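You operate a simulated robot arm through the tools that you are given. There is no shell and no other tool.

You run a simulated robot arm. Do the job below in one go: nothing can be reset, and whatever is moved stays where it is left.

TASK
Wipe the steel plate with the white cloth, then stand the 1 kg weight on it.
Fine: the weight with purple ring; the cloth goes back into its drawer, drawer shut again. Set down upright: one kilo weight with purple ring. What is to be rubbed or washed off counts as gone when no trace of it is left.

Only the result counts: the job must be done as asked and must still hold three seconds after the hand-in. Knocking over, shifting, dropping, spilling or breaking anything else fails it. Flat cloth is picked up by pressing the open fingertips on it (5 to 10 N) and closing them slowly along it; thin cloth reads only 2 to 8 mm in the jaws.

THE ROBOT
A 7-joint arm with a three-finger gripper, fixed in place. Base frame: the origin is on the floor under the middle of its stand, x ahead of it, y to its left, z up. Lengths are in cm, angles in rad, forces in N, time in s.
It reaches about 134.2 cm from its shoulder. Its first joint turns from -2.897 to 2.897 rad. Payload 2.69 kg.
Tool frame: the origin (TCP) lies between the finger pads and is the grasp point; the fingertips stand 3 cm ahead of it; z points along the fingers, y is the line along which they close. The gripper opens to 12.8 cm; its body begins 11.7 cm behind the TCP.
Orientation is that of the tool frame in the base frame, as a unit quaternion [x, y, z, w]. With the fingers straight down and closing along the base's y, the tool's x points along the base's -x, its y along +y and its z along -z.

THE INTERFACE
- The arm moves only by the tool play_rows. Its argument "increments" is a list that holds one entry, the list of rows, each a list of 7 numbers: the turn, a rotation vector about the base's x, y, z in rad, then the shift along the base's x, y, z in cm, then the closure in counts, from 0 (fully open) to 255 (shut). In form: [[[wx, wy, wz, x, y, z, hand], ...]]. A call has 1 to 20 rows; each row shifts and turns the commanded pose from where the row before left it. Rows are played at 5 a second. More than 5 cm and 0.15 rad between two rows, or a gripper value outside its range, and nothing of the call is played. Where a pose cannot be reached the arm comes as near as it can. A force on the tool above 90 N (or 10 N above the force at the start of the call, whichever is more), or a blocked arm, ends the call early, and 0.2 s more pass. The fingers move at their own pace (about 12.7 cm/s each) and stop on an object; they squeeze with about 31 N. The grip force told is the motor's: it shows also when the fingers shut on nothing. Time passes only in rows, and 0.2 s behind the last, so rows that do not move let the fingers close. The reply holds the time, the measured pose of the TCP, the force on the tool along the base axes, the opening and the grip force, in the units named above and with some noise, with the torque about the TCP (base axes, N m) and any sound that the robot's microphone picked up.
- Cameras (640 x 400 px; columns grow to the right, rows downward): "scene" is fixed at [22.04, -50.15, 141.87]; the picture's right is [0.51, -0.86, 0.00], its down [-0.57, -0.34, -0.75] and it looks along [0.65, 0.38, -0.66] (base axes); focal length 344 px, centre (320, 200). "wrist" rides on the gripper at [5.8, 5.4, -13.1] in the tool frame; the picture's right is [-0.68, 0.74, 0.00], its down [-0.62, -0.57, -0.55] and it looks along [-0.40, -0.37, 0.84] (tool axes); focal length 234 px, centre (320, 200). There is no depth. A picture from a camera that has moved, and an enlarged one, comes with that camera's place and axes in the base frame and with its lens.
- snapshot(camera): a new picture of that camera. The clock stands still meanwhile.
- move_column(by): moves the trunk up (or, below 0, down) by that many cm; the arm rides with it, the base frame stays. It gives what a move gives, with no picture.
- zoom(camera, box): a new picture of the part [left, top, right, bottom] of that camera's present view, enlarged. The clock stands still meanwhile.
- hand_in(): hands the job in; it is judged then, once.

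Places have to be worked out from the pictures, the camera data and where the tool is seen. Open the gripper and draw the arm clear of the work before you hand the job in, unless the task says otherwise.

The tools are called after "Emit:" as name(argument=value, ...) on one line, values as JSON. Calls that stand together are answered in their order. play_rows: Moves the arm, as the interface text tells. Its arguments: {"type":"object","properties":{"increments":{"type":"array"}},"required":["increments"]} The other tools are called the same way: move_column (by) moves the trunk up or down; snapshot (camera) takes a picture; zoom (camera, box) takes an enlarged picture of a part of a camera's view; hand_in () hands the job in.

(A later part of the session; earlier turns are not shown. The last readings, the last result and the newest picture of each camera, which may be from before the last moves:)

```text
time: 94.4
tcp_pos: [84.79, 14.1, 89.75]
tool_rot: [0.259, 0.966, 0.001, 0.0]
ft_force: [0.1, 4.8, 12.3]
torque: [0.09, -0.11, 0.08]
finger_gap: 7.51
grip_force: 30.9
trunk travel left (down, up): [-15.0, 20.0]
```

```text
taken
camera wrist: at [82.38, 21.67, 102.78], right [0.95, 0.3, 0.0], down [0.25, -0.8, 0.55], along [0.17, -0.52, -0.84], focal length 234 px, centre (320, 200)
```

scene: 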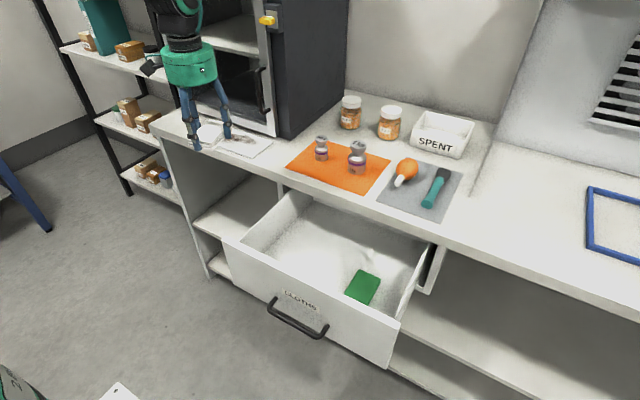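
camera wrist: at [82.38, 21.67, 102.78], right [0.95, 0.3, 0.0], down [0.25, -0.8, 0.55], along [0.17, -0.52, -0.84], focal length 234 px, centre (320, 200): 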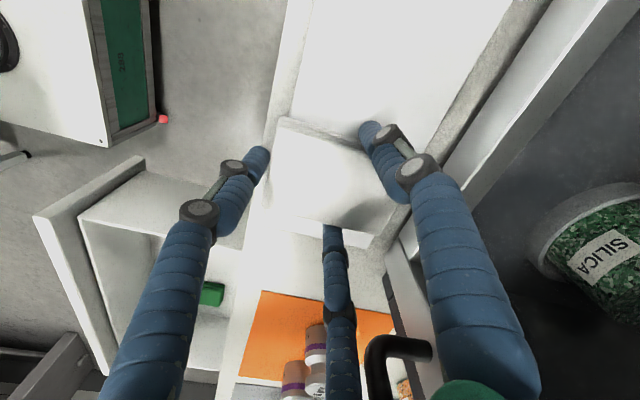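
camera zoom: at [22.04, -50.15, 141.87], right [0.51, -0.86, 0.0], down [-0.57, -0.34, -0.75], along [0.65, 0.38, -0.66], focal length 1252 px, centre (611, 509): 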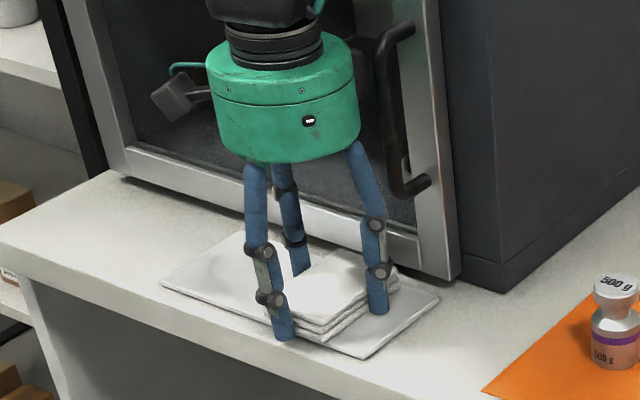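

The plate behind the pad already looks clean. I go on to y of about 12 so the pad reaches the right end of the stain.

Emit:
play_rows(increments=[[[0, 0, 0, 0, -0.6, 0, 150], [0, 0, 0, 0, -0.6, 0, 150], [0, 0, 0, -0.1, -0.6, 0, 150], [0, 0, 0, 0, -0.4, 0, 150], [0, 0, 0, 0, 0, 0, 150]]])

Emit:
snapshot(camera="wrist")

Emit:
zoom(camera="scene", box=[190, 40, 290, 170])

```text
time: 95.6
tcp_pos: [84.61, 11.93, 89.6]
tool_rot: [0.259, 0.966, 0.001, 0.0]
ft_force: [-0.2, 4.2, 9.8]
torque: [0.07, -0.18, 0.09]
finger_gap: 7.5
grip_force: 30.6
trunk travel left (down, up): [-15.0, 20.0]
```

```text
taken
camera wrist: at [82.28, 19.46, 102.77], right [0.95, 0.3, 0.0], down [0.25, -0.8, 0.55], along [0.16, -0.52, -0.84], focal length 234 px, centre (320, 200)
```

wrist: 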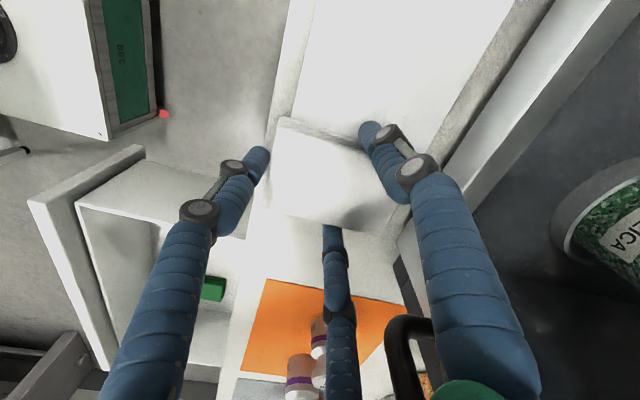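

```text
3.08 times, centred on (240, 105) of scene
camera zoom: at [22.04, -50.15, 141.87], right [0.51, -0.86, 0.0], down [-0.57, -0.34, -0.75], along [0.65, 0.38, -0.66], focal length 1060 px, centre (566, 492)
```

zoom: 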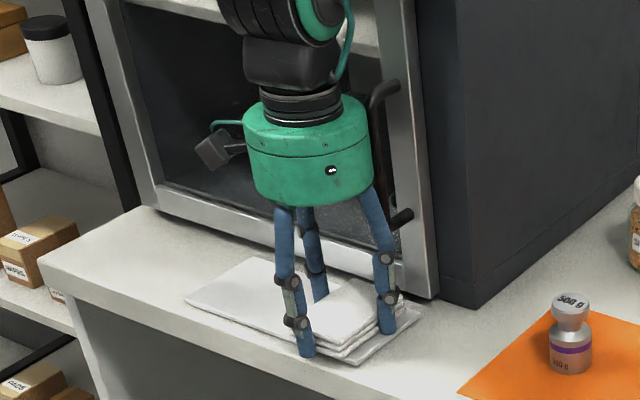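

There has been no contact with the handle. I stroke back toward +y, moving slightly deeper in x once past the handle to cover the stain's rear edge.

Emit:
play_rows(increments=[[[0, 0, 0, 0, 0.7, 0, 150], [0, 0, 0, 0, 0.7, 0, 150], [0, 0, 0, 0, 0.7, 0, 150], [0, 0, 0, 0, 0.7, 0, 150], [0, 0, 0, 0.2, 0.7, 0, 150], [0, 0, 0, 0.2, 0.7, 0, 150], [0, 0, 0, 0.2, 0.7, 0, 150], [0, 0, 0, 0, 0, 0, 150]]])

```text
time: 97.4
tcp_pos: [85.21, 16.81, 89.51]
tool_rot: [0.259, 0.966, 0.001, 0.0]
ft_force: [-1.5, -1.6, 9.5]
torque: [0.0, -0.19, -0.05]
finger_gap: 7.51
grip_force: 31.1
trunk travel left (down, up): [-15.0, 20.0]
```

Emit:
play_rows(increments=[[[0, 0, 0, 0.2, 0.8, 0, 150], [0, 0, 0, 0.2, 0.8, 0, 150], [0, 0, 0, 0, 0.8, 0, 150], [0, 0, 0, 0, 0.8, 0.01, 150], [0, 0, 0, 0, 0.8, 0.01, 150], [0, 0, 0, 0, 0.8, 0.01, 150], [0, 0, 0, 0, 0.8, 0.01, 150], [0, 0, 0, 0, 0.8, 0.01, 150], [0, 0, 0, 0, 0, 0, 150]]])

Emit:
zoom(camera="scene", box=[190, 80, 290, 170])

```text
time: 99.4
tcp_pos: [85.46, 23.22, 89.74]
tool_rot: [0.259, 0.966, 0.0, 0.001]
ft_force: [0.7, 1.0, -0.1]
torque: [0.01, -0.02, 0.02]
finger_gap: 7.48
grip_force: 31.0
trunk travel left (down, up): [-15.0, 20.0]
```

```text
4.44 times, centred on (240, 125) of scene
camera zoom: at [22.04, -50.15, 141.87], right [0.51, -0.86, 0.0], down [-0.57, -0.34, -0.75], along [0.65, 0.38, -0.66], focal length 1531 px, centre (676, 533)
```

zoom: 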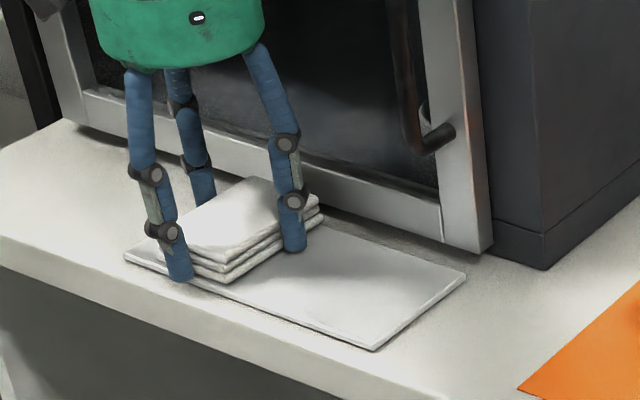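

The right part looks clean, though the press faded at the end of this stroke. I press again for one more pass over the left half.

Emit:
play_rows(increments=[[[0, 0, 0, 0, 0.6, -0.07, 150], [0, 0, 0, 0, 0.5, 0, 150], [0, 0, 0, 0, 0, 0, 150]]])

```text
time: 100.2
tcp_pos: [85.49, 24.33, 89.66]
tool_rot: [0.259, 0.966, 0.0, -0.001]
ft_force: [-0.3, 0.2, -1.4]
torque: [0.0, -0.02, 0.05]
finger_gap: 7.49
grip_force: 31.0
trunk travel left (down, up): [-15.0, 20.0]
```

Still not touching, so I lower a bit more.

Emit:
play_rows(increments=[[[0, 0, 0, 0, 0, -0.07, 150], [0, 0, 0, 0, 0, 0, 150], [0, 0, 0, 0, 0, 0, 150]]])

```text
time: 101.0
tcp_pos: [85.42, 24.23, 89.68]
tool_rot: [0.259, 0.966, 0.001, 0.0]
ft_force: [-0.7, 0.4, 3.3]
torque: [-0.02, 0.01, 0.04]
finger_gap: 7.52
grip_force: 30.2
trunk travel left (down, up): [-15.0, 20.0]
```

Contact at 3 N. I press slightly more and stroke back toward -y.

Emit:
play_rows(increments=[[[0, 0, 0, 0, 0, -0.05, 150], [0, 0, 0, 0, -0.8, 0, 150], [0, 0, 0, 0, -0.8, 0, 150], [0, 0, 0, 0, -0.8, 0, 150], [0, 0, 0, 0, -0.8, 0, 150], [0, 0, 0, 0, 0, 0, 150]]])

```text
time: 102.4
tcp_pos: [85.7, 21.15, 89.72]
tool_rot: [0.259, 0.966, 0.001, 0.0]
ft_force: [2.2, 3.2, 16.4]
torque: [0.05, -0.41, 0.0]
finger_gap: 7.51
grip_force: 31.0
trunk travel left (down, up): [-15.0, 20.0]
```

The force is 16 N here. I ease up and finish the stroke to y of about 16, then lift off to inspect.

Emit:
play_rows(increments=[[[0, 0, 0, 0, -0.8, 0.04, 150], [0, 0, 0, 0, -0.8, 0, 150], [0, 0, 0, 0, -0.8, 0, 150], [0, 0, 0, 0, -0.8, 0, 150], [0, 0, 0, 0, -0.8, 0, 150], [0, 0, 0, 0, -0.8, 0, 150], [0, 0, 0, 0, 0, 0, 150]]])

```text
time: 104.0
tcp_pos: [85.71, 16.29, 89.59]
tool_rot: [0.258, 0.966, 0.001, 0.001]
ft_force: [1.6, 5.4, 21.1]
torque: [0.17, -0.46, 0.1]
finger_gap: 7.52
grip_force: 30.9
trunk travel left (down, up): [-15.0, 20.0]
```

I lift off vertically and draw back so the plate can be inspected.

Emit:
play_rows(increments=[[[0, 0, 0, 0, 0, 0.5, 150], [0, 0, 0, 0, 0, 1.5, 150], [0, 0, 0, 0, 0, 3, 150], [0, 0, 0, 0, 0, 3, 150], [0, 0, 0, -3, 0, 3, 150], [0, 0, 0, -3, 0, 0, 150], [0, 0, 0, -3, 0, 0, 150], [0, 0, 0, -3, 0, 0, 150], [0, 0, 0, -3, 0, 0, 150], [0, 0, 0, 0, 0, 0, 150]]])

Emit:
zoom(camera="scene", box=[190, 110, 290, 170])

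Emit:
zoom(camera="wrist", box=[400, 0, 640, 210])

```text
time: 106.2
tcp_pos: [70.69, 16.28, 100.63]
tool_rot: [0.259, 0.966, 0.0, -0.001]
ft_force: [-0.9, -0.9, -0.1]
torque: [0.01, -0.03, 0.0]
finger_gap: 7.5
grip_force: 30.7
trunk travel left (down, up): [-15.0, 20.0]
```

```text
6.40 times, centred on (240, 140) of scene
camera zoom: at [22.04, -50.15, 141.87], right [0.51, -0.86, 0.0], down [-0.57, -0.34, -0.75], along [0.65, 0.38, -0.66], focal length 2204 px, centre (832, 584)
```

zoom: 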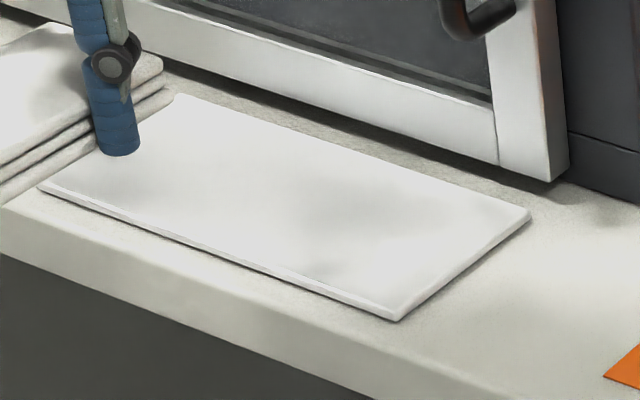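

```text
1.90 times, centred on (520, 105) of wrist
camera zoom: at [68.39, 23.84, 113.64], right [0.95, 0.3, 0.0], down [0.25, -0.8, 0.55], along [0.16, -0.52, -0.84], focal length 446 px, centre (-61, 381)
```

zoom: 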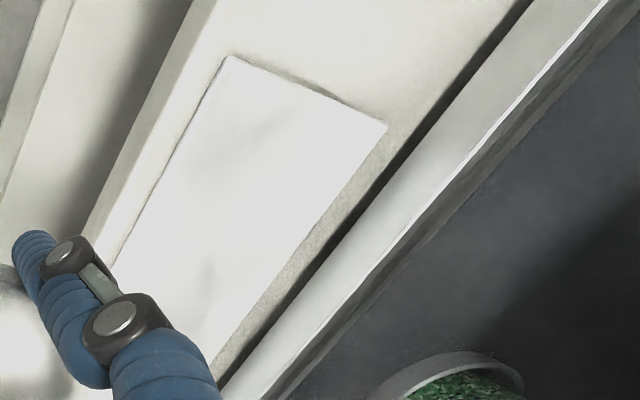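

The plate looks clean. There are only faint soft shades that differ between the two views, so I move the hand away toward the drawer, remove the shadows and check again before putting the cloth back.

Emit:
play_rows(increments=[[[0, 0, 0.116, 0, -3, 0, 150], [0, 0, 0.116, 0, -3, 0, 150], [0, 0, 0, 0, -3, 0, 150], [0, 0, 0, 0, -3, 0, 150], [0, 0, 0, 0, -3, 0, 150], [0, 0, 0, 0, -3, 0, 150], [0, 0, 0, 0, -3, 0, 150], [0, 0, 0, 0, -3, 0, 150], [0, 0, 0, 0, -3, 0, 150], [0, 0, 0, 0, -3, 0, 150], [0, 0, 0, 0, -2, 0, 150], [0, 0, 0, 0, 0, 0, 150]]])

Emit:
zoom(camera="scene", box=[190, 110, 290, 170])

Emit:
snapshot(camera="scene")

Emit:
snapshot(camera="wrist")

```text
time: 108.8
tcp_pos: [70.52, -15.69, 100.57]
tool_rot: [0.146, 0.989, 0.001, -0.001]
ft_force: [0.3, -0.3, 0.0]
torque: [0.02, -0.01, 0.02]
finger_gap: 7.51
grip_force: 31.0
trunk travel left (down, up): [-15.0, 20.0]
```

```text
6.40 times, centred on (240, 140) of scene
camera zoom: at [22.04, -50.15, 141.87], right [0.51, -0.86, 0.0], down [-0.57, -0.34, -0.75], along [0.65, 0.38, -0.66], focal length 2204 px, centre (832, 584)
```

zoom: 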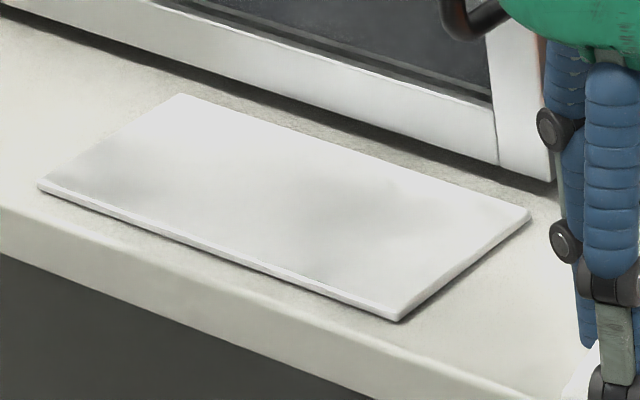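

```text
taken
```

scene: 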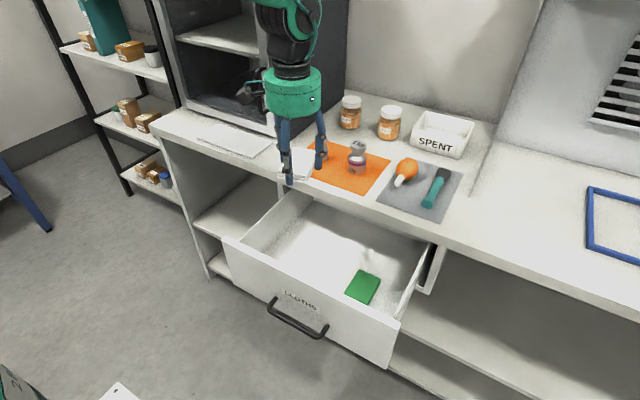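

```text
taken
camera wrist: at [66.56, -8.89, 113.68], right [0.86, 0.51, 0.0], down [0.43, -0.72, 0.55], along [0.28, -0.47, -0.84], focal length 234 px, centre (320, 200)
```

wrist: 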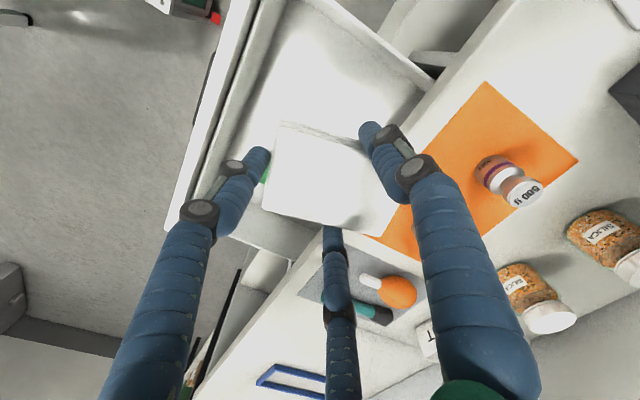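

The plate is clear of obvious stain, but there is a faint grey tone near its middle. I zoom in much closer to tell shading from residue.

Emit:
zoom(camera="scene", box=[215, 125, 265, 158])

Emit:
zoom(camera="scene", box=[228, 132, 252, 148])

```text
12.12 times, centred on (240, 142) of scene
camera zoom: at [22.04, -50.15, 141.87], right [0.51, -0.86, 0.0], down [-0.57, -0.34, -0.75], along [0.65, 0.38, -0.66], focal length 4175 px, centre (1290, 909)
```

zoom: 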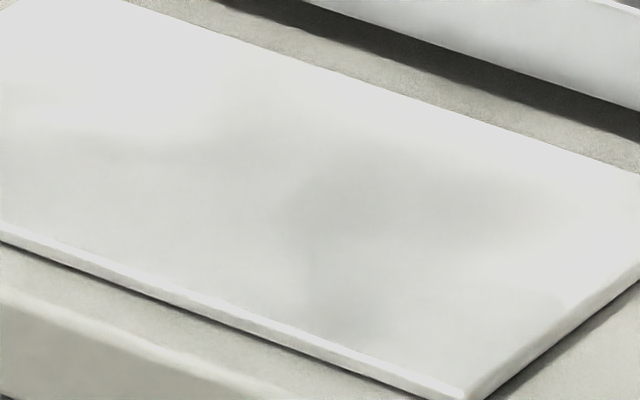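

```text
16.00 times, centred on (240, 140) of scene
camera zoom: at [22.04, -50.15, 141.87], right [0.51, -0.86, 0.0], down [-0.57, -0.34, -0.75], along [0.65, 0.38, -0.66], focal length 5511 px, centre (1600, 1160)
```

zoom: 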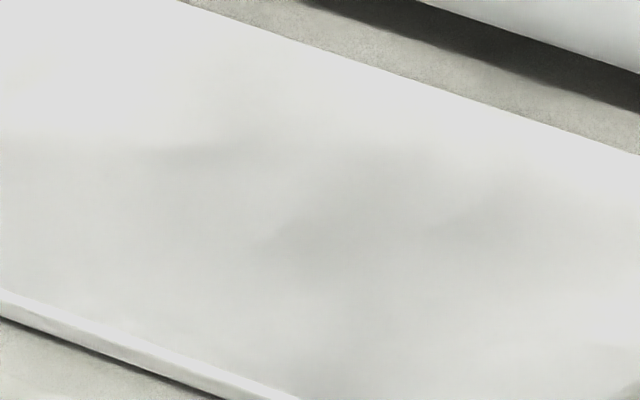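

The tone is smooth, neutral shading with no brown streaks, so the stain is gone; I'll confirm again once the arm is fully away, before shutting the drawer. Now I lower the pad back into the drawer where it was.

Emit:
play_rows(increments=[[[0, 0, 0, -0.6, 0, 0, 150], [0, 0, 0, -0.6, 0, -2, 150], [0, 0, 0, 0, 0, -3, 150], [0, 0, 0, 0, 0, -3, 150], [0, 0, 0, 0, 0, -3, 150], [0, 0, 0, 0, 0, -3, 150], [0, 0, 0, 0, 0, -3, 150], [0, 0, 0, 0, 0, -3, 150], [0, 0, 0, 0, 0, -3, 150], [0, 0, 0, 0, 0, -2, 150], [0, 0, 0, 0, 0, -2, 150], [0, 0, 0, 0, 0, -1.5, 150], [0, 0, 0, 0, 0, -1, 150], [0, 0, 0, 0, 0, 0, 150]]])

Emit:
zoom(camera="scene", box=[230, 160, 400, 310])

```text
time: 111.8
tcp_pos: [69.34, -15.53, 71.07]
tool_rot: [0.145, 0.989, 0.0, 0.0]
ft_force: [0.3, 0.1, -0.9]
torque: [0.01, 0.01, -0.01]
finger_gap: 7.47
grip_force: 31.0
trunk travel left (down, up): [-15.0, 20.0]
```

```text
2.67 times, centred on (315, 235) of scene
camera zoom: at [22.04, -50.15, 141.87], right [0.51, -0.86, 0.0], down [-0.57, -0.34, -0.75], along [0.65, 0.38, -0.66], focal length 918 px, centre (333, 107)
```

zoom: 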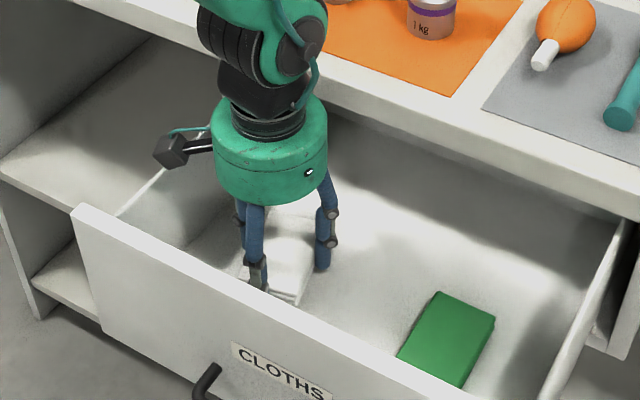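

The pad is about 1 cm above the drawer floor. I lower in small steps until it rests.

Emit:
play_rows(increments=[[[0, 0, 0, 0, 0, -0.4, 150], [0, 0, 0, 0, 0, -0.3, 150], [0, 0, 0, 0, 0, -0.15, 150], [0, 0, 0, 0, 0, 0, 150]]])

```text
time: 112.8
tcp_pos: [69.42, -15.73, 70.16]
tool_rot: [0.145, 0.989, 0.0, 0.0]
ft_force: [-0.5, 0.3, -0.7]
torque: [-0.01, 0.02, 0.02]
finger_gap: 7.5
grip_force: 30.6
trunk travel left (down, up): [-15.0, 20.0]
```

Emit:
play_rows(increments=[[[0, 0, 0, 0, 0, -0.1, 150], [0, 0, 0, 0, 0, -0.08, 150], [0, 0, 0, 0, 0, 0, 150]]])

```text
time: 113.6
tcp_pos: [69.36, -15.68, 69.97]
tool_rot: [0.145, 0.989, 0.0, -0.001]
ft_force: [-0.4, 0.1, 0.2]
torque: [-0.02, 0.04, 0.02]
finger_gap: 7.48
grip_force: 30.2
trunk travel left (down, up): [-15.0, 20.0]
```

Practically at the floor. One more 0.1 cm step, then I open the fingers gently.

Emit:
play_rows(increments=[[[0, 0, 0, 0, 0, -0.1, 150], [0, 0, 0, 0, 0, 0, 150]]])

```text
time: 114.2
tcp_pos: [69.46, -15.56, 70.01]
tool_rot: [0.145, 0.989, 0.0, 0.001]
ft_force: [0.8, 0.4, 10.0]
torque: [0.08, -0.21, -0.02]
finger_gap: 7.51
grip_force: 31.3
trunk travel left (down, up): [-15.0, 20.0]
```

The pad rests on the drawer floor with 10 N. I open the fingers and rise straight out.

Emit:
play_rows(increments=[[[0, 0, 0, 0, 0, 0.03, 110], [0, 0, 0, 0, 0, 0, 80], [0, 0, 0, 0, 0, 0, 50], [0, 0, 0, 0, 0, 0, 20], [0, 0, 0, 0, 0, 0, 15], [0, 0, 0, 0, 0, 1, 15], [0, 0, 0, 0, 0, 2, 15], [0, 0, 0, 0, 0, 3, 15], [0, 0, 0, 0, 0, 3, 15], [0, 0, 0, 0, 0, 4, 15], [0, 0, 0, 0, 0, 4, 15], [0, 0, 0, 0, 0, 4, 15], [0, 0, 0, 0, 0, 4, 15], [0, 0, 0, 0, 0, 4, 15], [0, 0, 0, 0, 0, 3, 15], [0, 0, 0, 0, 0, 0, 15]]])

Emit:
snapshot(camera="wrist")

Emit:
snapshot(camera="scene")

```text
time: 117.6
tcp_pos: [69.25, -15.58, 101.9]
tool_rot: [0.145, 0.989, 0.0, 0.0]
ft_force: [-0.4, -0.7, 0.3]
torque: [-0.04, -0.05, 0.0]
finger_gap: 12.05
grip_force: 0.0
trunk travel left (down, up): [-15.0, 20.0]
```

```text
taken
camera wrist: at [65.29, -8.79, 115.04], right [0.86, 0.51, 0.0], down [0.43, -0.72, 0.55], along [0.28, -0.47, -0.84], focal length 234 px, centre (320, 200)
```

wrist: 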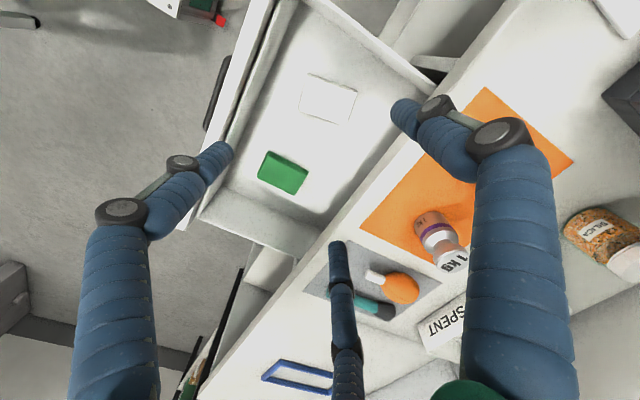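

```text
taken
```

scene: 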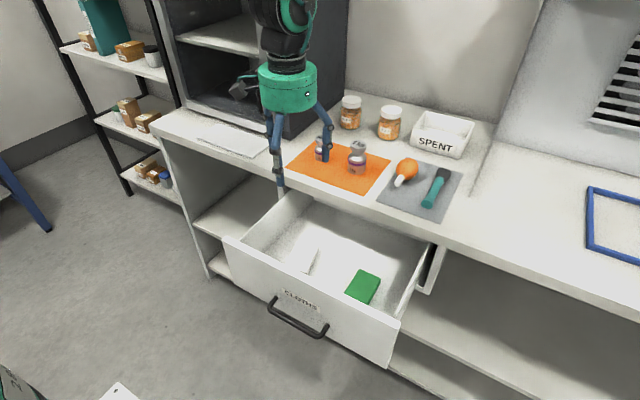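

The white cloth is back in the drawer beside the green one. Now I turn the hand to the proven forward-pointing pose to push the drawer shut, moving back and rotating first.

Emit:
play_rows(increments=[[[0, 0, -0.1422, -1.2, -0.9, 0.5, 60], [0, 0, -0.1422, -1.2, -0.9, 0.5, 120], [0, 0, -0.1422, -1.2, -0.9, 0.5, 180], [0, 0, -0.1422, -1.2, -0.9, 0.5, 255], [0, 0, -0.1422, -1.2, -0.9, 0.5, 255], [0, 0, -0.1422, -1.2, -0.9, 0.5, 255], [0, 0, -0.1422, -1.2, -0.9, 0.5, 255], [0, 0, -0.1422, -1.2, -0.9, 0.5, 255], [0, 0, -0.1422, -1.0, -0.9, 0.5, 255], [0, 0, 0, 0, 0, 0, 255]]])

Emit:
zoom(camera="scene", box=[190, 110, 290, 170])

```text
time: 119.8
tcp_pos: [58.62, -23.76, 106.44]
tool_rot: [0.708, 0.707, 0.0, 0.001]
ft_force: [-0.5, -0.1, 0.3]
torque: [0.06, 0.01, 0.03]
finger_gap: 0.22
grip_force: 30.7
trunk travel left (down, up): [-15.0, 20.0]
```

```text
6.40 times, centred on (240, 140) of scene
camera zoom: at [22.04, -50.15, 141.87], right [0.51, -0.86, 0.0], down [-0.57, -0.34, -0.75], along [0.65, 0.38, -0.66], focal length 2204 px, centre (832, 584)
```

zoom: 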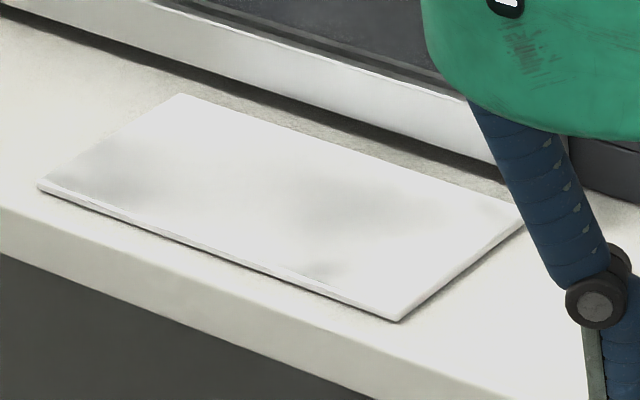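

The plate still looks clean, with only soft shading that shifts as the arm moves. I tilt the hand forward and move down in front of the drawer.

Emit:
play_rows(increments=[[[0, -0.15, 0, -1, 0, 0, 255], [0, -0.15, 0, -1, 0, 0, 255], [0, -0.15, 0, -1, 0, 0, 255], [0, -0.15, 0, -1, 0, 0, 255], [0, -0.15, 0, -1, 0, 0, 255], [0, -0.15, 0, -1, 0, 0, 255], [0, -0.15, 0, -1, 0, 0, 255], [0, -0.15, 0, -1, 0, -1, 255], [0, -0.15, 0, -1, 0, -2, 255], [0, -0.15, 0, -1, 0, -2, 255], [0, -0.0708, 0, -1, 0, -2, 255], [0, 0, 0, 0, 0, -4, 255], [0, 0, 0, 0, 0, -4, 255], [0, 0, 0, 0, 0, -4, 255], [0, 0, 0, 0, 0, -4, 255], [0, 0, 0, 0, 0, -4, 255], [0, 0, 0, 0, 0, -3, 255], [0, 0, 0, 0, 0, 0, 255]]])

Emit:
snapshot(camera="wrist")

Emit:
snapshot(camera="scene")

Emit:
zoom(camera="scene", box=[190, 110, 290, 170])

```text
time: 123.6
tcp_pos: [47.76, -23.92, 76.47]
tool_rot: [0.499, 0.5, 0.501, 0.5]
ft_force: [0.8, -0.2, -0.4]
torque: [-0.04, -0.03, 0.02]
finger_gap: 0.21
grip_force: 31.0
trunk travel left (down, up): [-15.0, 20.0]
```

```text
taken
camera wrist: at [34.69, -18.07, 81.85], right [0.0, -0.68, 0.74], down [-0.55, -0.62, -0.57], along [0.84, -0.4, -0.37], focal length 234 px, centre (320, 200)
```

wrist: 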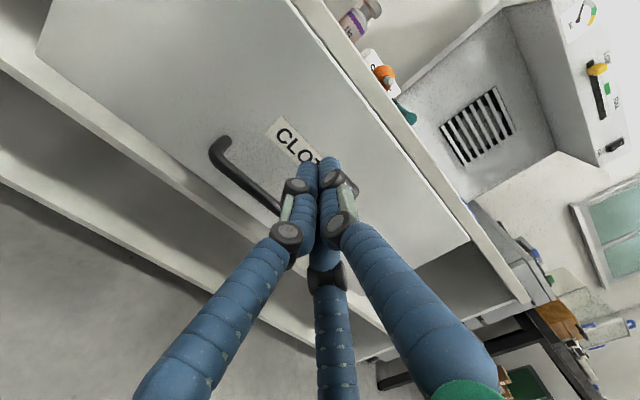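

```text
taken
```

scene: 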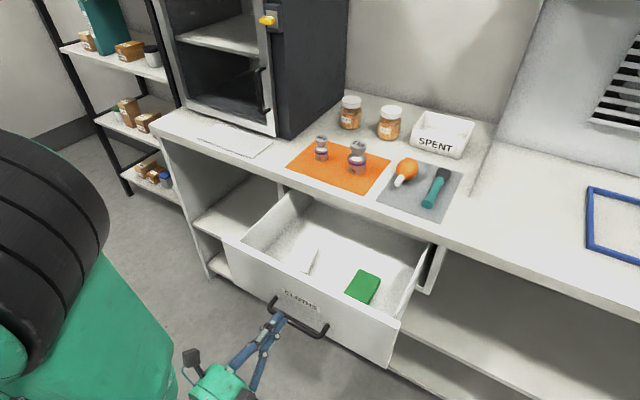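

```text
6.40 times, centred on (240, 140) of scene
camera zoom: at [22.04, -50.15, 141.87], right [0.51, -0.86, 0.0], down [-0.57, -0.34, -0.75], along [0.65, 0.38, -0.66], focal length 2204 px, centre (832, 584)
```

zoom: 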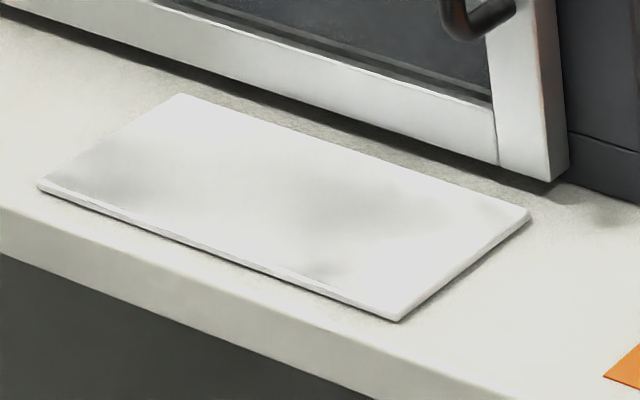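

The plate is clean to the eye. The closed fingertips are in front of the drawer face above the handle, so I advance gently to touch it.

Emit:
play_rows(increments=[[[0, 0, 0, 1.5, -0.3, 0, 255], [0, 0, 0, 1.5, -0.3, 0, 255], [0, 0, 0, 1.5, 0, 0, 255], [0, 0, 0, 0.7, 0, 0, 255], [0, 0, 0, 0.7, 0, 0, 255], [0, 0, 0, 0.7, 0, 0, 255], [0, 0, 0, 0.7, 0, 0, 255]]])

Emit:
snapshot(camera="scene")

```text
time: 125.2
tcp_pos: [55.06, -24.38, 76.34]
tool_rot: [0.501, 0.5, 0.499, 0.5]
ft_force: [-0.5, 0.3, -0.7]
torque: [0.03, 0.02, 0.01]
finger_gap: 0.21
grip_force: 31.9
trunk travel left (down, up): [-15.0, 20.0]
```

```text
taken
```

scene: 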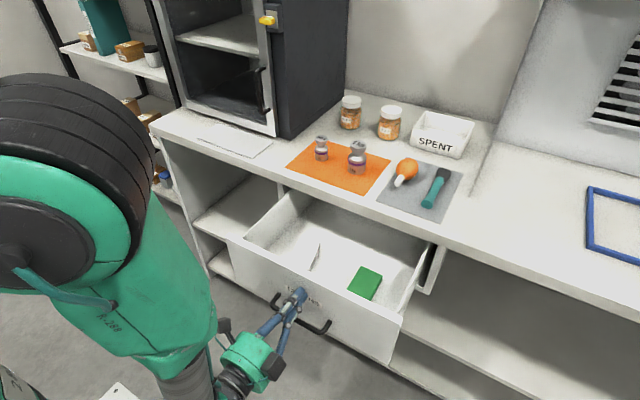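

The drawer is moving with very little force. I keep pushing smoothly.

Emit:
play_rows(increments=[[[0, 0, 0, 1, 0, 0, 255], [0, 0, 0, 1.1, 0, 0, 255], [0, 0, 0, 1.1, 0, 0, 255], [0, 0, 0, 1.1, 0, 0, 255], [0, 0, 0, 1.1, 0, 0, 255], [0, 0, 0, 1.1, 0, 0, 255], [0, 0, 0, 1.1, 0, 0, 255], [0, 0, 0, 1.1, 0, 0, 255], [0, 0, 0, 1.1, 0, 0, 255], [0, 0, 0, 1.1, 0, 0, 255], [0, 0, 0, 1.1, 0, 0, 255], [0, 0, 0, 1.1, 0, 0, 255], [0, 0, 0, 1.1, 0, 0, 255], [0, 0, 0, 1.1, 0, 0, 255], [0, 0, 0, 1.1, 0, 0, 255], [0, 0, 0, 1.1, 0, 0, 255], [0, 0, 0, 0.8, 0, 0, 255], [0, 0, 0, 0.5, 0, 0, 255], [0, 0, 0, 0, 0, 0, 255]]])

Emit:
snapshot(camera="scene")

Emit:
zoom(camera="scene", box=[260, 170, 460, 300])

```text
time: 129.2
tcp_pos: [73.8, -24.37, 76.4]
tool_rot: [0.5, 0.5, 0.5, 0.5]
ft_force: [-0.9, 0.0, 0.8]
torque: [0.03, -0.01, -0.02]
finger_gap: 0.22
grip_force: 31.2
trunk travel left (down, up): [-15.0, 20.0]
```

```text
taken
```

scene: 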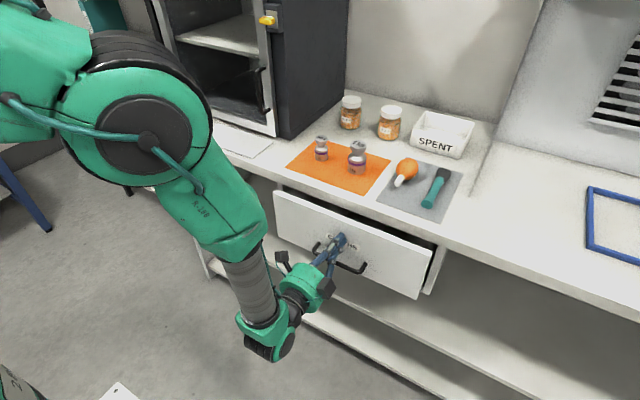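

```text
3.08 times, centred on (360, 235) of scene
camera zoom: at [22.04, -50.15, 141.87], right [0.51, -0.86, 0.0], down [-0.57, -0.34, -0.75], along [0.65, 0.38, -0.66], focal length 1060 px, centre (197, 92)
```

zoom: 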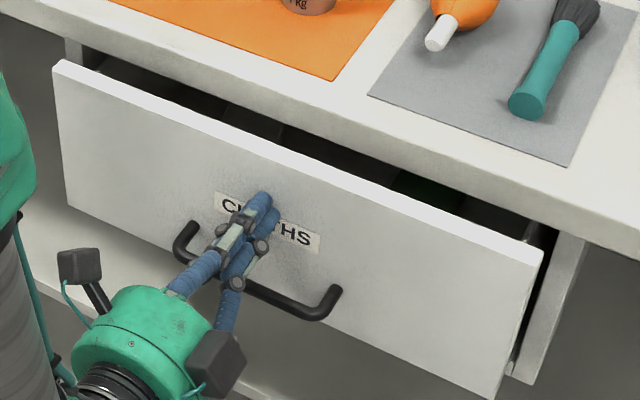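

About 3 cm remain. I push on in small steps until it stops.

Emit:
play_rows(increments=[[[0, 0, 0, 0.5, 0, 0, 255], [0, 0, 0, 0.5, 0, 0, 255], [0, 0, 0, 0.5, 0, 0, 255], [0, 0, 0, 0.5, 0, 0, 255], [0, 0, 0, 0.3, 0, 0, 255], [0, 0, 0, 0, 0, 0, 255]]])

Emit:
zoom(camera="scene", box=[260, 170, 460, 300])

```text
time: 130.6
tcp_pos: [76.27, -24.35, 76.55]
tool_rot: [0.5, 0.5, 0.5, 0.5]
ft_force: [0.5, 0.3, -0.5]
torque: [0.01, 0.0, 0.01]
finger_gap: 0.23
grip_force: 31.5
trunk travel left (down, up): [-15.0, 20.0]
```

```text
3.08 times, centred on (360, 235) of scene
camera zoom: at [22.04, -50.15, 141.87], right [0.51, -0.86, 0.0], down [-0.57, -0.34, -0.75], along [0.65, 0.38, -0.66], focal length 1060 px, centre (197, 92)
```

zoom: 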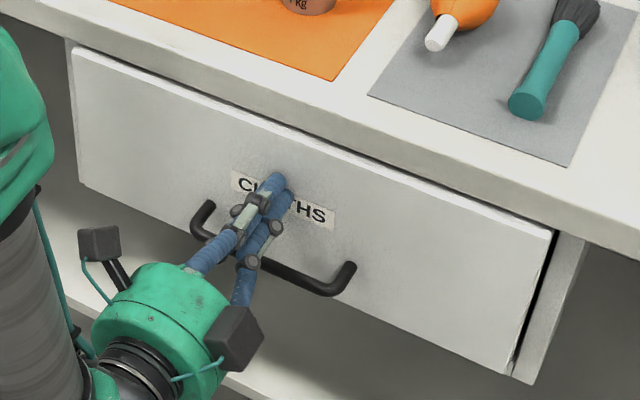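

It's almost at its original place, within about 3 mm. I push slightly further until I feel the stop.

Emit:
play_rows(increments=[[[0, 0, 0, 0.15, 0, 0, 255], [0, 0, 0, 0.15, 0, 0, 255], [0, 0, 0, 0, 0, 0, 255]]])

```text
time: 131.4
tcp_pos: [76.52, -24.46, 76.34]
tool_rot: [0.5, 0.5, 0.501, 0.499]
ft_force: [0.5, -0.7, 0.4]
torque: [-0.03, 0.02, 0.01]
finger_gap: 0.19
grip_force: 32.0
trunk travel left (down, up): [-15.0, 20.0]
```

Emit:
play_rows(increments=[[[0, 0, 0, 0.15, 0, 0, 255], [0, 0, 0, 0.15, 0, 0, 255], [0, 0, 0, 0, 0, 0, 255]]])

Emit:
zoom(camera="scene", box=[260, 170, 460, 295])

```text
time: 132.2
tcp_pos: [76.66, -24.22, 76.41]
tool_rot: [0.5, 0.5, 0.5, 0.5]
ft_force: [-15.2, -0.6, 4.0]
torque: [-0.08, -0.07, -0.02]
finger_gap: 0.61
grip_force: 31.5
trunk travel left (down, up): [-15.0, 20.0]
```

```text
3.20 times, centred on (360, 232) of scene
camera zoom: at [22.04, -50.15, 141.87], right [0.51, -0.86, 0.0], down [-0.57, -0.34, -0.75], along [0.65, 0.38, -0.66], focal length 1102 px, centre (192, 96)
```

zoom: 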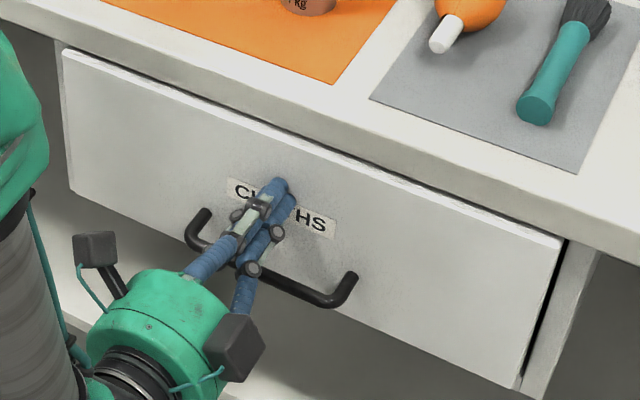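

The drawer stopped at 15 N and its corners match the original closed position exactly, so it is shut. I back off, rise and turn the fingers down again for the weight.

Emit:
play_rows(increments=[[[0, 0, 0, -1, 0, 0, 255], [0, 0, 0, -3, 0, 0, 255], [0, 0, 0, -4, 0, 0, 255], [0, 0, 0, -4, 0, 0, 255], [0, 0, 0, -4, 0, 0, 200], [0, 0, 0, -4, 0, 2, 120], [0, 0, 0, -4, 0, 4, 60], [0, 0, 0, -3, 0, 4, 0], [0, 0, 0, -1, 0, 4, 0], [0, 0, 0, 0, 0, 4, 0], [0, 0, 0, 0, 0, 4, 0], [0, 0, 0, 0, 0, 3, 0], [0, 0, 0, 0, 0, 0, 0]]])

```text
refused: row 7 steps farther than a row can; nothing moved
```

The 4+4 cm diagonal exceeded the step limit, so I split that row up.

Emit:
play_rows(increments=[[[0, 0, 0, -1, 0, 0, 255], [0, 0, 0, -3, 0, 0, 255], [0, 0, 0, -4, 0, 0, 255], [0, 0, 0, -4, 0, 0, 255], [0, 0, 0, -4, 0, 0, 200], [0, 0, 0, -4, 0, 2, 120], [0, 0, 0, -3, 0, 3, 60], [0, 0, 0, -3, 0, 3, 0], [0, 0, 0, -2, 0, 4, 0], [0, 0, 0, 0, 0, 4, 0], [0, 0, 0, 0, 0, 4, 0], [0, 0, 0, 0, 0, 4, 0], [0, 0, 0, 0, 0, 0, 0]]])

Emit:
snapshot(camera="scene")

```text
time: 135.0
tcp_pos: [48.65, -24.47, 100.72]
tool_rot: [0.5, 0.5, 0.5, 0.5]
ft_force: [-0.3, 0.2, -0.1]
torque: [-0.01, 0.0, -0.04]
finger_gap: 12.79
grip_force: 0.0
trunk travel left (down, up): [-15.0, 20.0]
```

```text
taken
```

scene: 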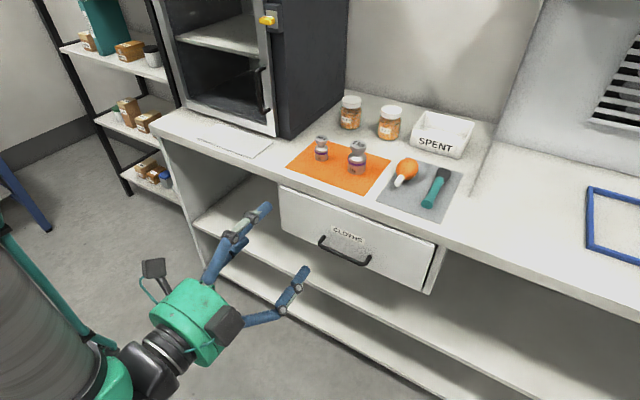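

The drawer is shut and stays shut. I tilt the fingers down and turn the hand back to its default yaw while rising well above the weights.

Emit:
play_rows(increments=[[[0, 0.15, 0, 1, 0, 2, 0], [0, 0.15, 0, 1, 0, 2, 0], [0, 0.15, 0, 1, 0, 2, 0], [0, 0.15, 0, 1, 0, 1, 0], [0, 0.15, 0, 1, 0, 1, 0], [0, 0.15, 0, 1, 0, 1, 0], [0, 0.15, 0, 1, 0, 0, 0], [0, 0.15, 0, 1, 0, 0, 0], [0, 0.15, 0, 1, 0, 0, 0], [0, 0.15, 0, 1, 0, 0, 0], [0, 0.0708, 0, 1, 0, 0, 0], [0, 0, 0, 0, 0, 0, 0]]])

Emit:
play_rows(increments=[[[0, 0, 0.15, 1, 0, 0, 0], [0, 0, 0.15, 1, 0, 0, 0], [0, 0, 0.15, 1, 0, 0, 0], [0, 0, 0.15, 1, 0, 0, 0], [0, 0, 0.15, 1, 0, 0, 0], [0, 0, 0.15, 1, 0.5, 0, 0], [0, 0, 0.15, 1, 0.5, 0, 0], [0, 0, 0.15, 1, 0.5, 0, 0], [0, 0, 0.15, 1, 0.5, 0, 0], [0, 0, 0.15, 1, 0.5, 0, 0], [0, 0, 0.0708, 1, 0.5, 0, 0], [0, 0, 0, 0, 0, 0, 0]]])

Emit:
snapshot(camera="wrist")

Emit:
snapshot(camera="scene")

```text
time: 137.6
tcp_pos: [59.43, -24.35, 109.26]
tool_rot: [0.707, 0.707, -0.001, -0.001]
ft_force: [0.6, -0.9, 0.3]
torque: [-0.02, 0.06, -0.02]
finger_gap: 12.77
grip_force: 0.1
trunk travel left (down, up): [-15.0, 20.0]
```

```text
time: 140.2
tcp_pos: [70.91, -21.45, 109.45]
tool_rot: [-0.001, 1.0, 0.0, 0.0]
ft_force: [-0.4, -0.1, -0.4]
torque: [-0.01, 0.01, -0.01]
finger_gap: 12.82
grip_force: 0.1
trunk travel left (down, up): [-15.0, 20.0]
```

```text
taken
camera wrist: at [65.02, -16.07, 122.59], right [0.68, 0.74, 0.0], down [0.62, -0.57, 0.55], along [0.4, -0.37, -0.84], focal length 234 px, centre (320, 200)
```

wrist: 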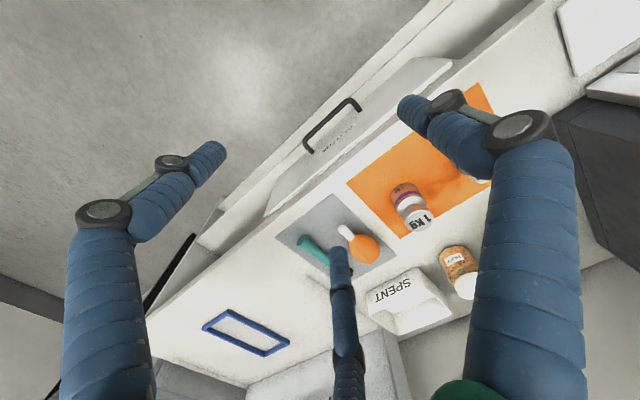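

```text
taken
```

scene: 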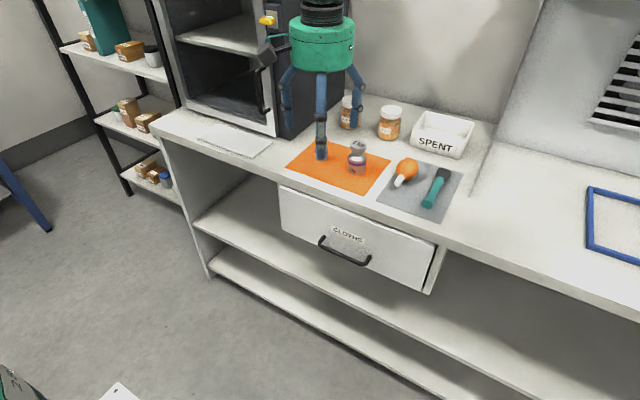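

The hand is in default pose at (71, -21.5, 109). I move over the 1 kg weight at a safe height with the fingers partly closed, and look.

Emit:
play_rows(increments=[[[0, 0, 0, 3, 0.3, 0, 40], [0, 0, 0, 3, 0.3, 0, 80], [0, 0, 0, 3, 0.3, 0, 90], [0, 0, 0, 3, 0.3, 0, 90], [0, 0, 0, 3, 0.2, 0, 90], [0, 0, 0, 3, 0, 0, 90], [0, 0, 0, 2.5, 0, 0, 90], [0, 0, 0, 0, 0, 0, 90]]])

Emit:
snapshot(camera="wrist")

Emit:
zoom(camera="scene", box=[280, 60, 440, 200])

```text
time: 142.0
tcp_pos: [91.18, -19.96, 109.24]
tool_rot: [0.001, 1.0, 0.0, -0.001]
ft_force: [0.9, 0.1, -0.4]
torque: [0.05, 0.04, -0.01]
finger_gap: 8.27
grip_force: 0.0
trunk travel left (down, up): [-15.0, 20.0]
```

```text
taken
camera wrist: at [85.44, -14.59, 122.43], right [0.68, 0.74, 0.0], down [0.62, -0.57, 0.55], along [0.4, -0.37, -0.84], focal length 234 px, centre (320, 200)
```

wrist: 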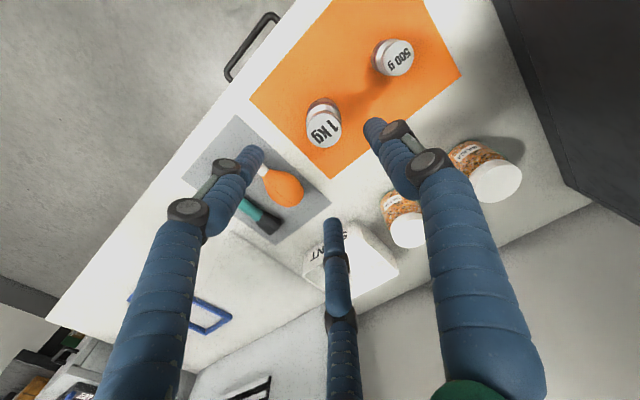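

```text
2.86 times, centred on (360, 130) of scene
camera zoom: at [22.04, -50.15, 141.87], right [0.51, -0.86, 0.0], down [-0.57, -0.34, -0.75], along [0.65, 0.38, -0.66], focal length 984 px, centre (206, 400)
```

zoom: 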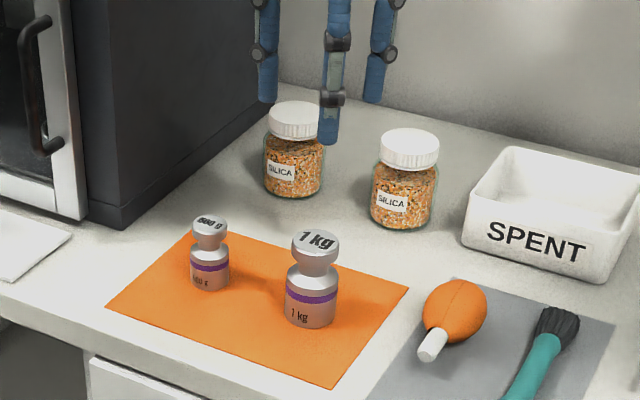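

The weight's top measures at about (91.9, -19.8). I centre the hand on it and come down to just above, then re-check.

Emit:
play_rows(increments=[[[0, 0, 0, 0.7, 0.15, -2, 90], [0, 0, 0, 0, 0, -3, 90], [0, 0, 0, 0, 0, -3, 90], [0, 0, 0, 0, 0, -1, 90], [0, 0, 0, 0, 0, 0, 90]]])

Emit:
zoom(camera="wrist", box=[220, 80, 440, 260])

Emit:
zoom(camera="scene", box=[300, 90, 420, 190])

```text
time: 143.2
tcp_pos: [92.0, -19.72, 100.31]
tool_rot: [0.001, 1.0, 0.0, 0.0]
ft_force: [0.4, 0.7, 0.2]
torque: [0.03, 0.03, -0.04]
finger_gap: 8.29
grip_force: 0.0
trunk travel left (down, up): [-15.0, 20.0]
```

```text
2.22 times, centred on (330, 170) of wrist
camera zoom: at [86.19, -14.47, 113.5], right [0.68, 0.74, 0.0], down [0.62, -0.57, 0.55], along [0.4, -0.37, -0.84], focal length 520 px, centre (298, 267)
```

zoom: 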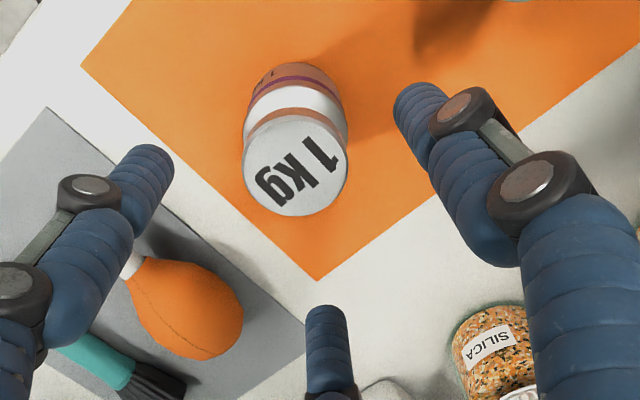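

```text
4.00 times, centred on (360, 140) of scene
camera zoom: at [22.04, -50.15, 141.87], right [0.51, -0.86, 0.0], down [-0.57, -0.34, -0.75], along [0.65, 0.38, -0.66], focal length 1378 px, centre (160, 440)
```

zoom: 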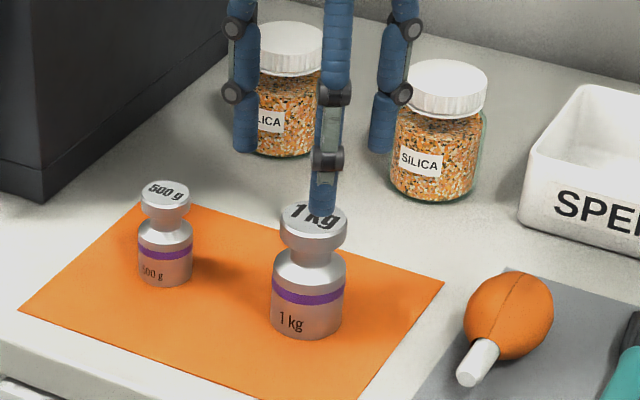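

The weight is centred between the fingers to within about 2 mm. I descend around it to TCP z 90.3, with the tips about 1 cm above the mat.

Emit:
play_rows(increments=[[[0, 0, 0, -0.2, -0.05, -2, 90], [0, 0, 0, 0, 0, -3, 90], [0, 0, 0, 0, 0, -2, 90], [0, 0, 0, 0, 0, -2, 90], [0, 0, 0, 0, 0, -1, 90], [0, 0, 0, 0, 0, 0, 90]]])

Emit:
zoom(camera="wrist", box=[220, 80, 440, 260])

Emit:
zoom(camera="scene", box=[300, 90, 420, 190])

```text
time: 144.6
tcp_pos: [91.78, -19.78, 90.43]
tool_rot: [0.001, 1.0, 0.0, 0.001]
ft_force: [0.2, 0.1, 0.2]
torque: [-0.04, -0.01, 0.02]
finger_gap: 8.3
grip_force: 0.0
trunk travel left (down, up): [-15.0, 20.0]
```

```text
2.22 times, centred on (330, 170) of wrist
camera zoom: at [85.98, -14.37, 103.53], right [0.68, 0.74, 0.0], down [0.62, -0.57, 0.55], along [0.4, -0.37, -0.84], focal length 520 px, centre (298, 267)
```

zoom: 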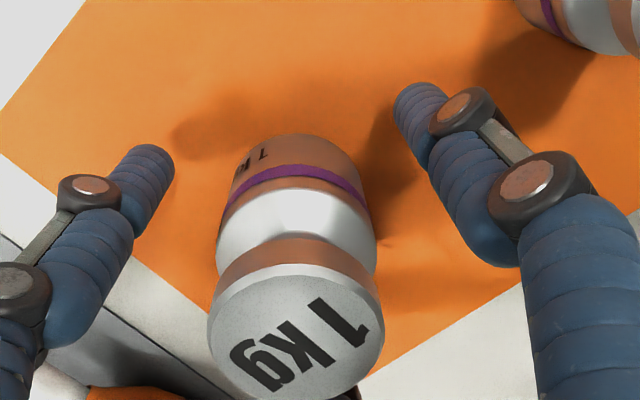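

```text
4.00 times, centred on (360, 140) of scene
camera zoom: at [22.04, -50.15, 141.87], right [0.51, -0.86, 0.0], down [-0.57, -0.34, -0.75], along [0.65, 0.38, -0.66], focal length 1378 px, centre (160, 440)
```

zoom: 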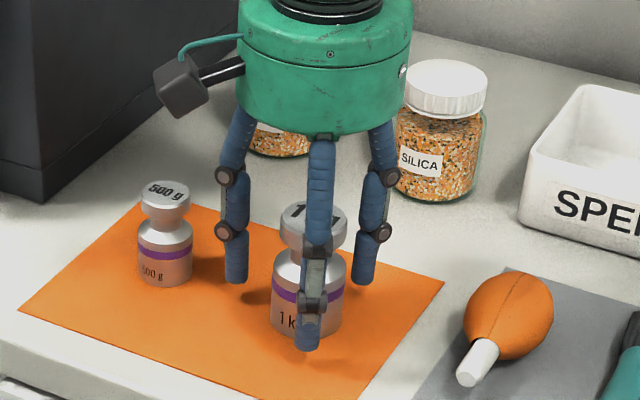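

The fingers surround the weight's body evenly and low down. I close slowly until they hold.

Emit:
play_rows(increments=[[[0, 0, 0, 0, 0, 0, 105], [0, 0, 0, 0, 0, 0, 120], [0, 0, 0, 0, 0, 0, 130], [0, 0, 0, 0, 0, 0, 138], [0, 0, 0, 0, 0, 0, 146], [0, 0, 0, 0, 0, 0, 154], [0, 0, 0, 0, 0, 0, 162], [0, 0, 0, 0, 0, 0, 170], [0, 0, 0, 0, 0, 0, 180], [0, 0, 0, 0, 0, 0, 180]]])

Emit:
zoom(camera="wrist", box=[220, 80, 440, 260])

Emit:
zoom(camera="scene", box=[300, 90, 420, 190])

```text
time: 146.8
tcp_pos: [91.79, -19.71, 90.46]
tool_rot: [0.001, 1.0, -0.001, -0.001]
ft_force: [1.1, -3.5, 3.6]
torque: [-0.23, 0.05, 0.01]
finger_gap: 4.7
grip_force: 31.0
trunk travel left (down, up): [-15.0, 20.0]
```

```text
2.22 times, centred on (330, 170) of wrist
camera zoom: at [85.96, -14.4, 103.56], right [0.68, 0.74, 0.0], down [0.62, -0.57, 0.55], along [0.4, -0.37, -0.84], focal length 520 px, centre (298, 267)
```

zoom: 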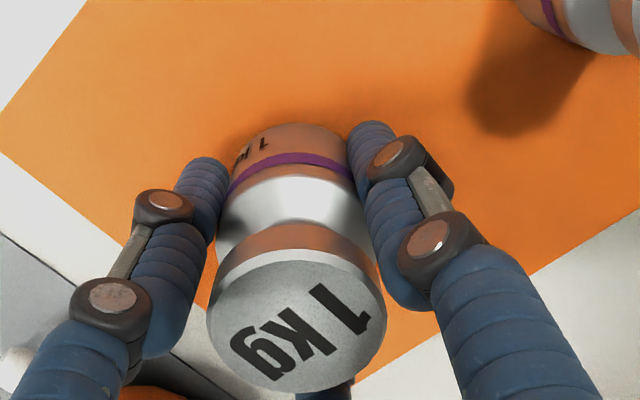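

```text
4.00 times, centred on (360, 140) of scene
camera zoom: at [22.04, -50.15, 141.87], right [0.51, -0.86, 0.0], down [-0.57, -0.34, -0.75], along [0.65, 0.38, -0.66], focal length 1378 px, centre (160, 440)
```

zoom: 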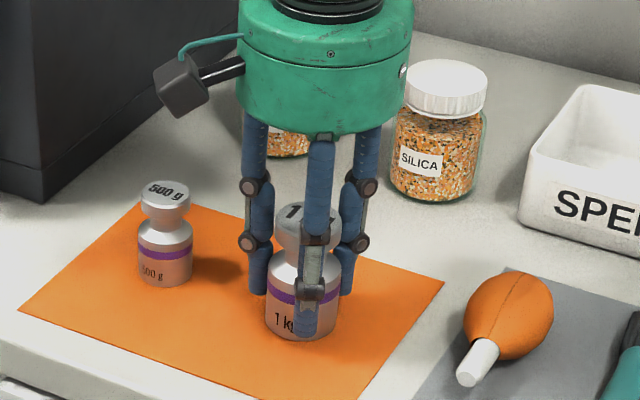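

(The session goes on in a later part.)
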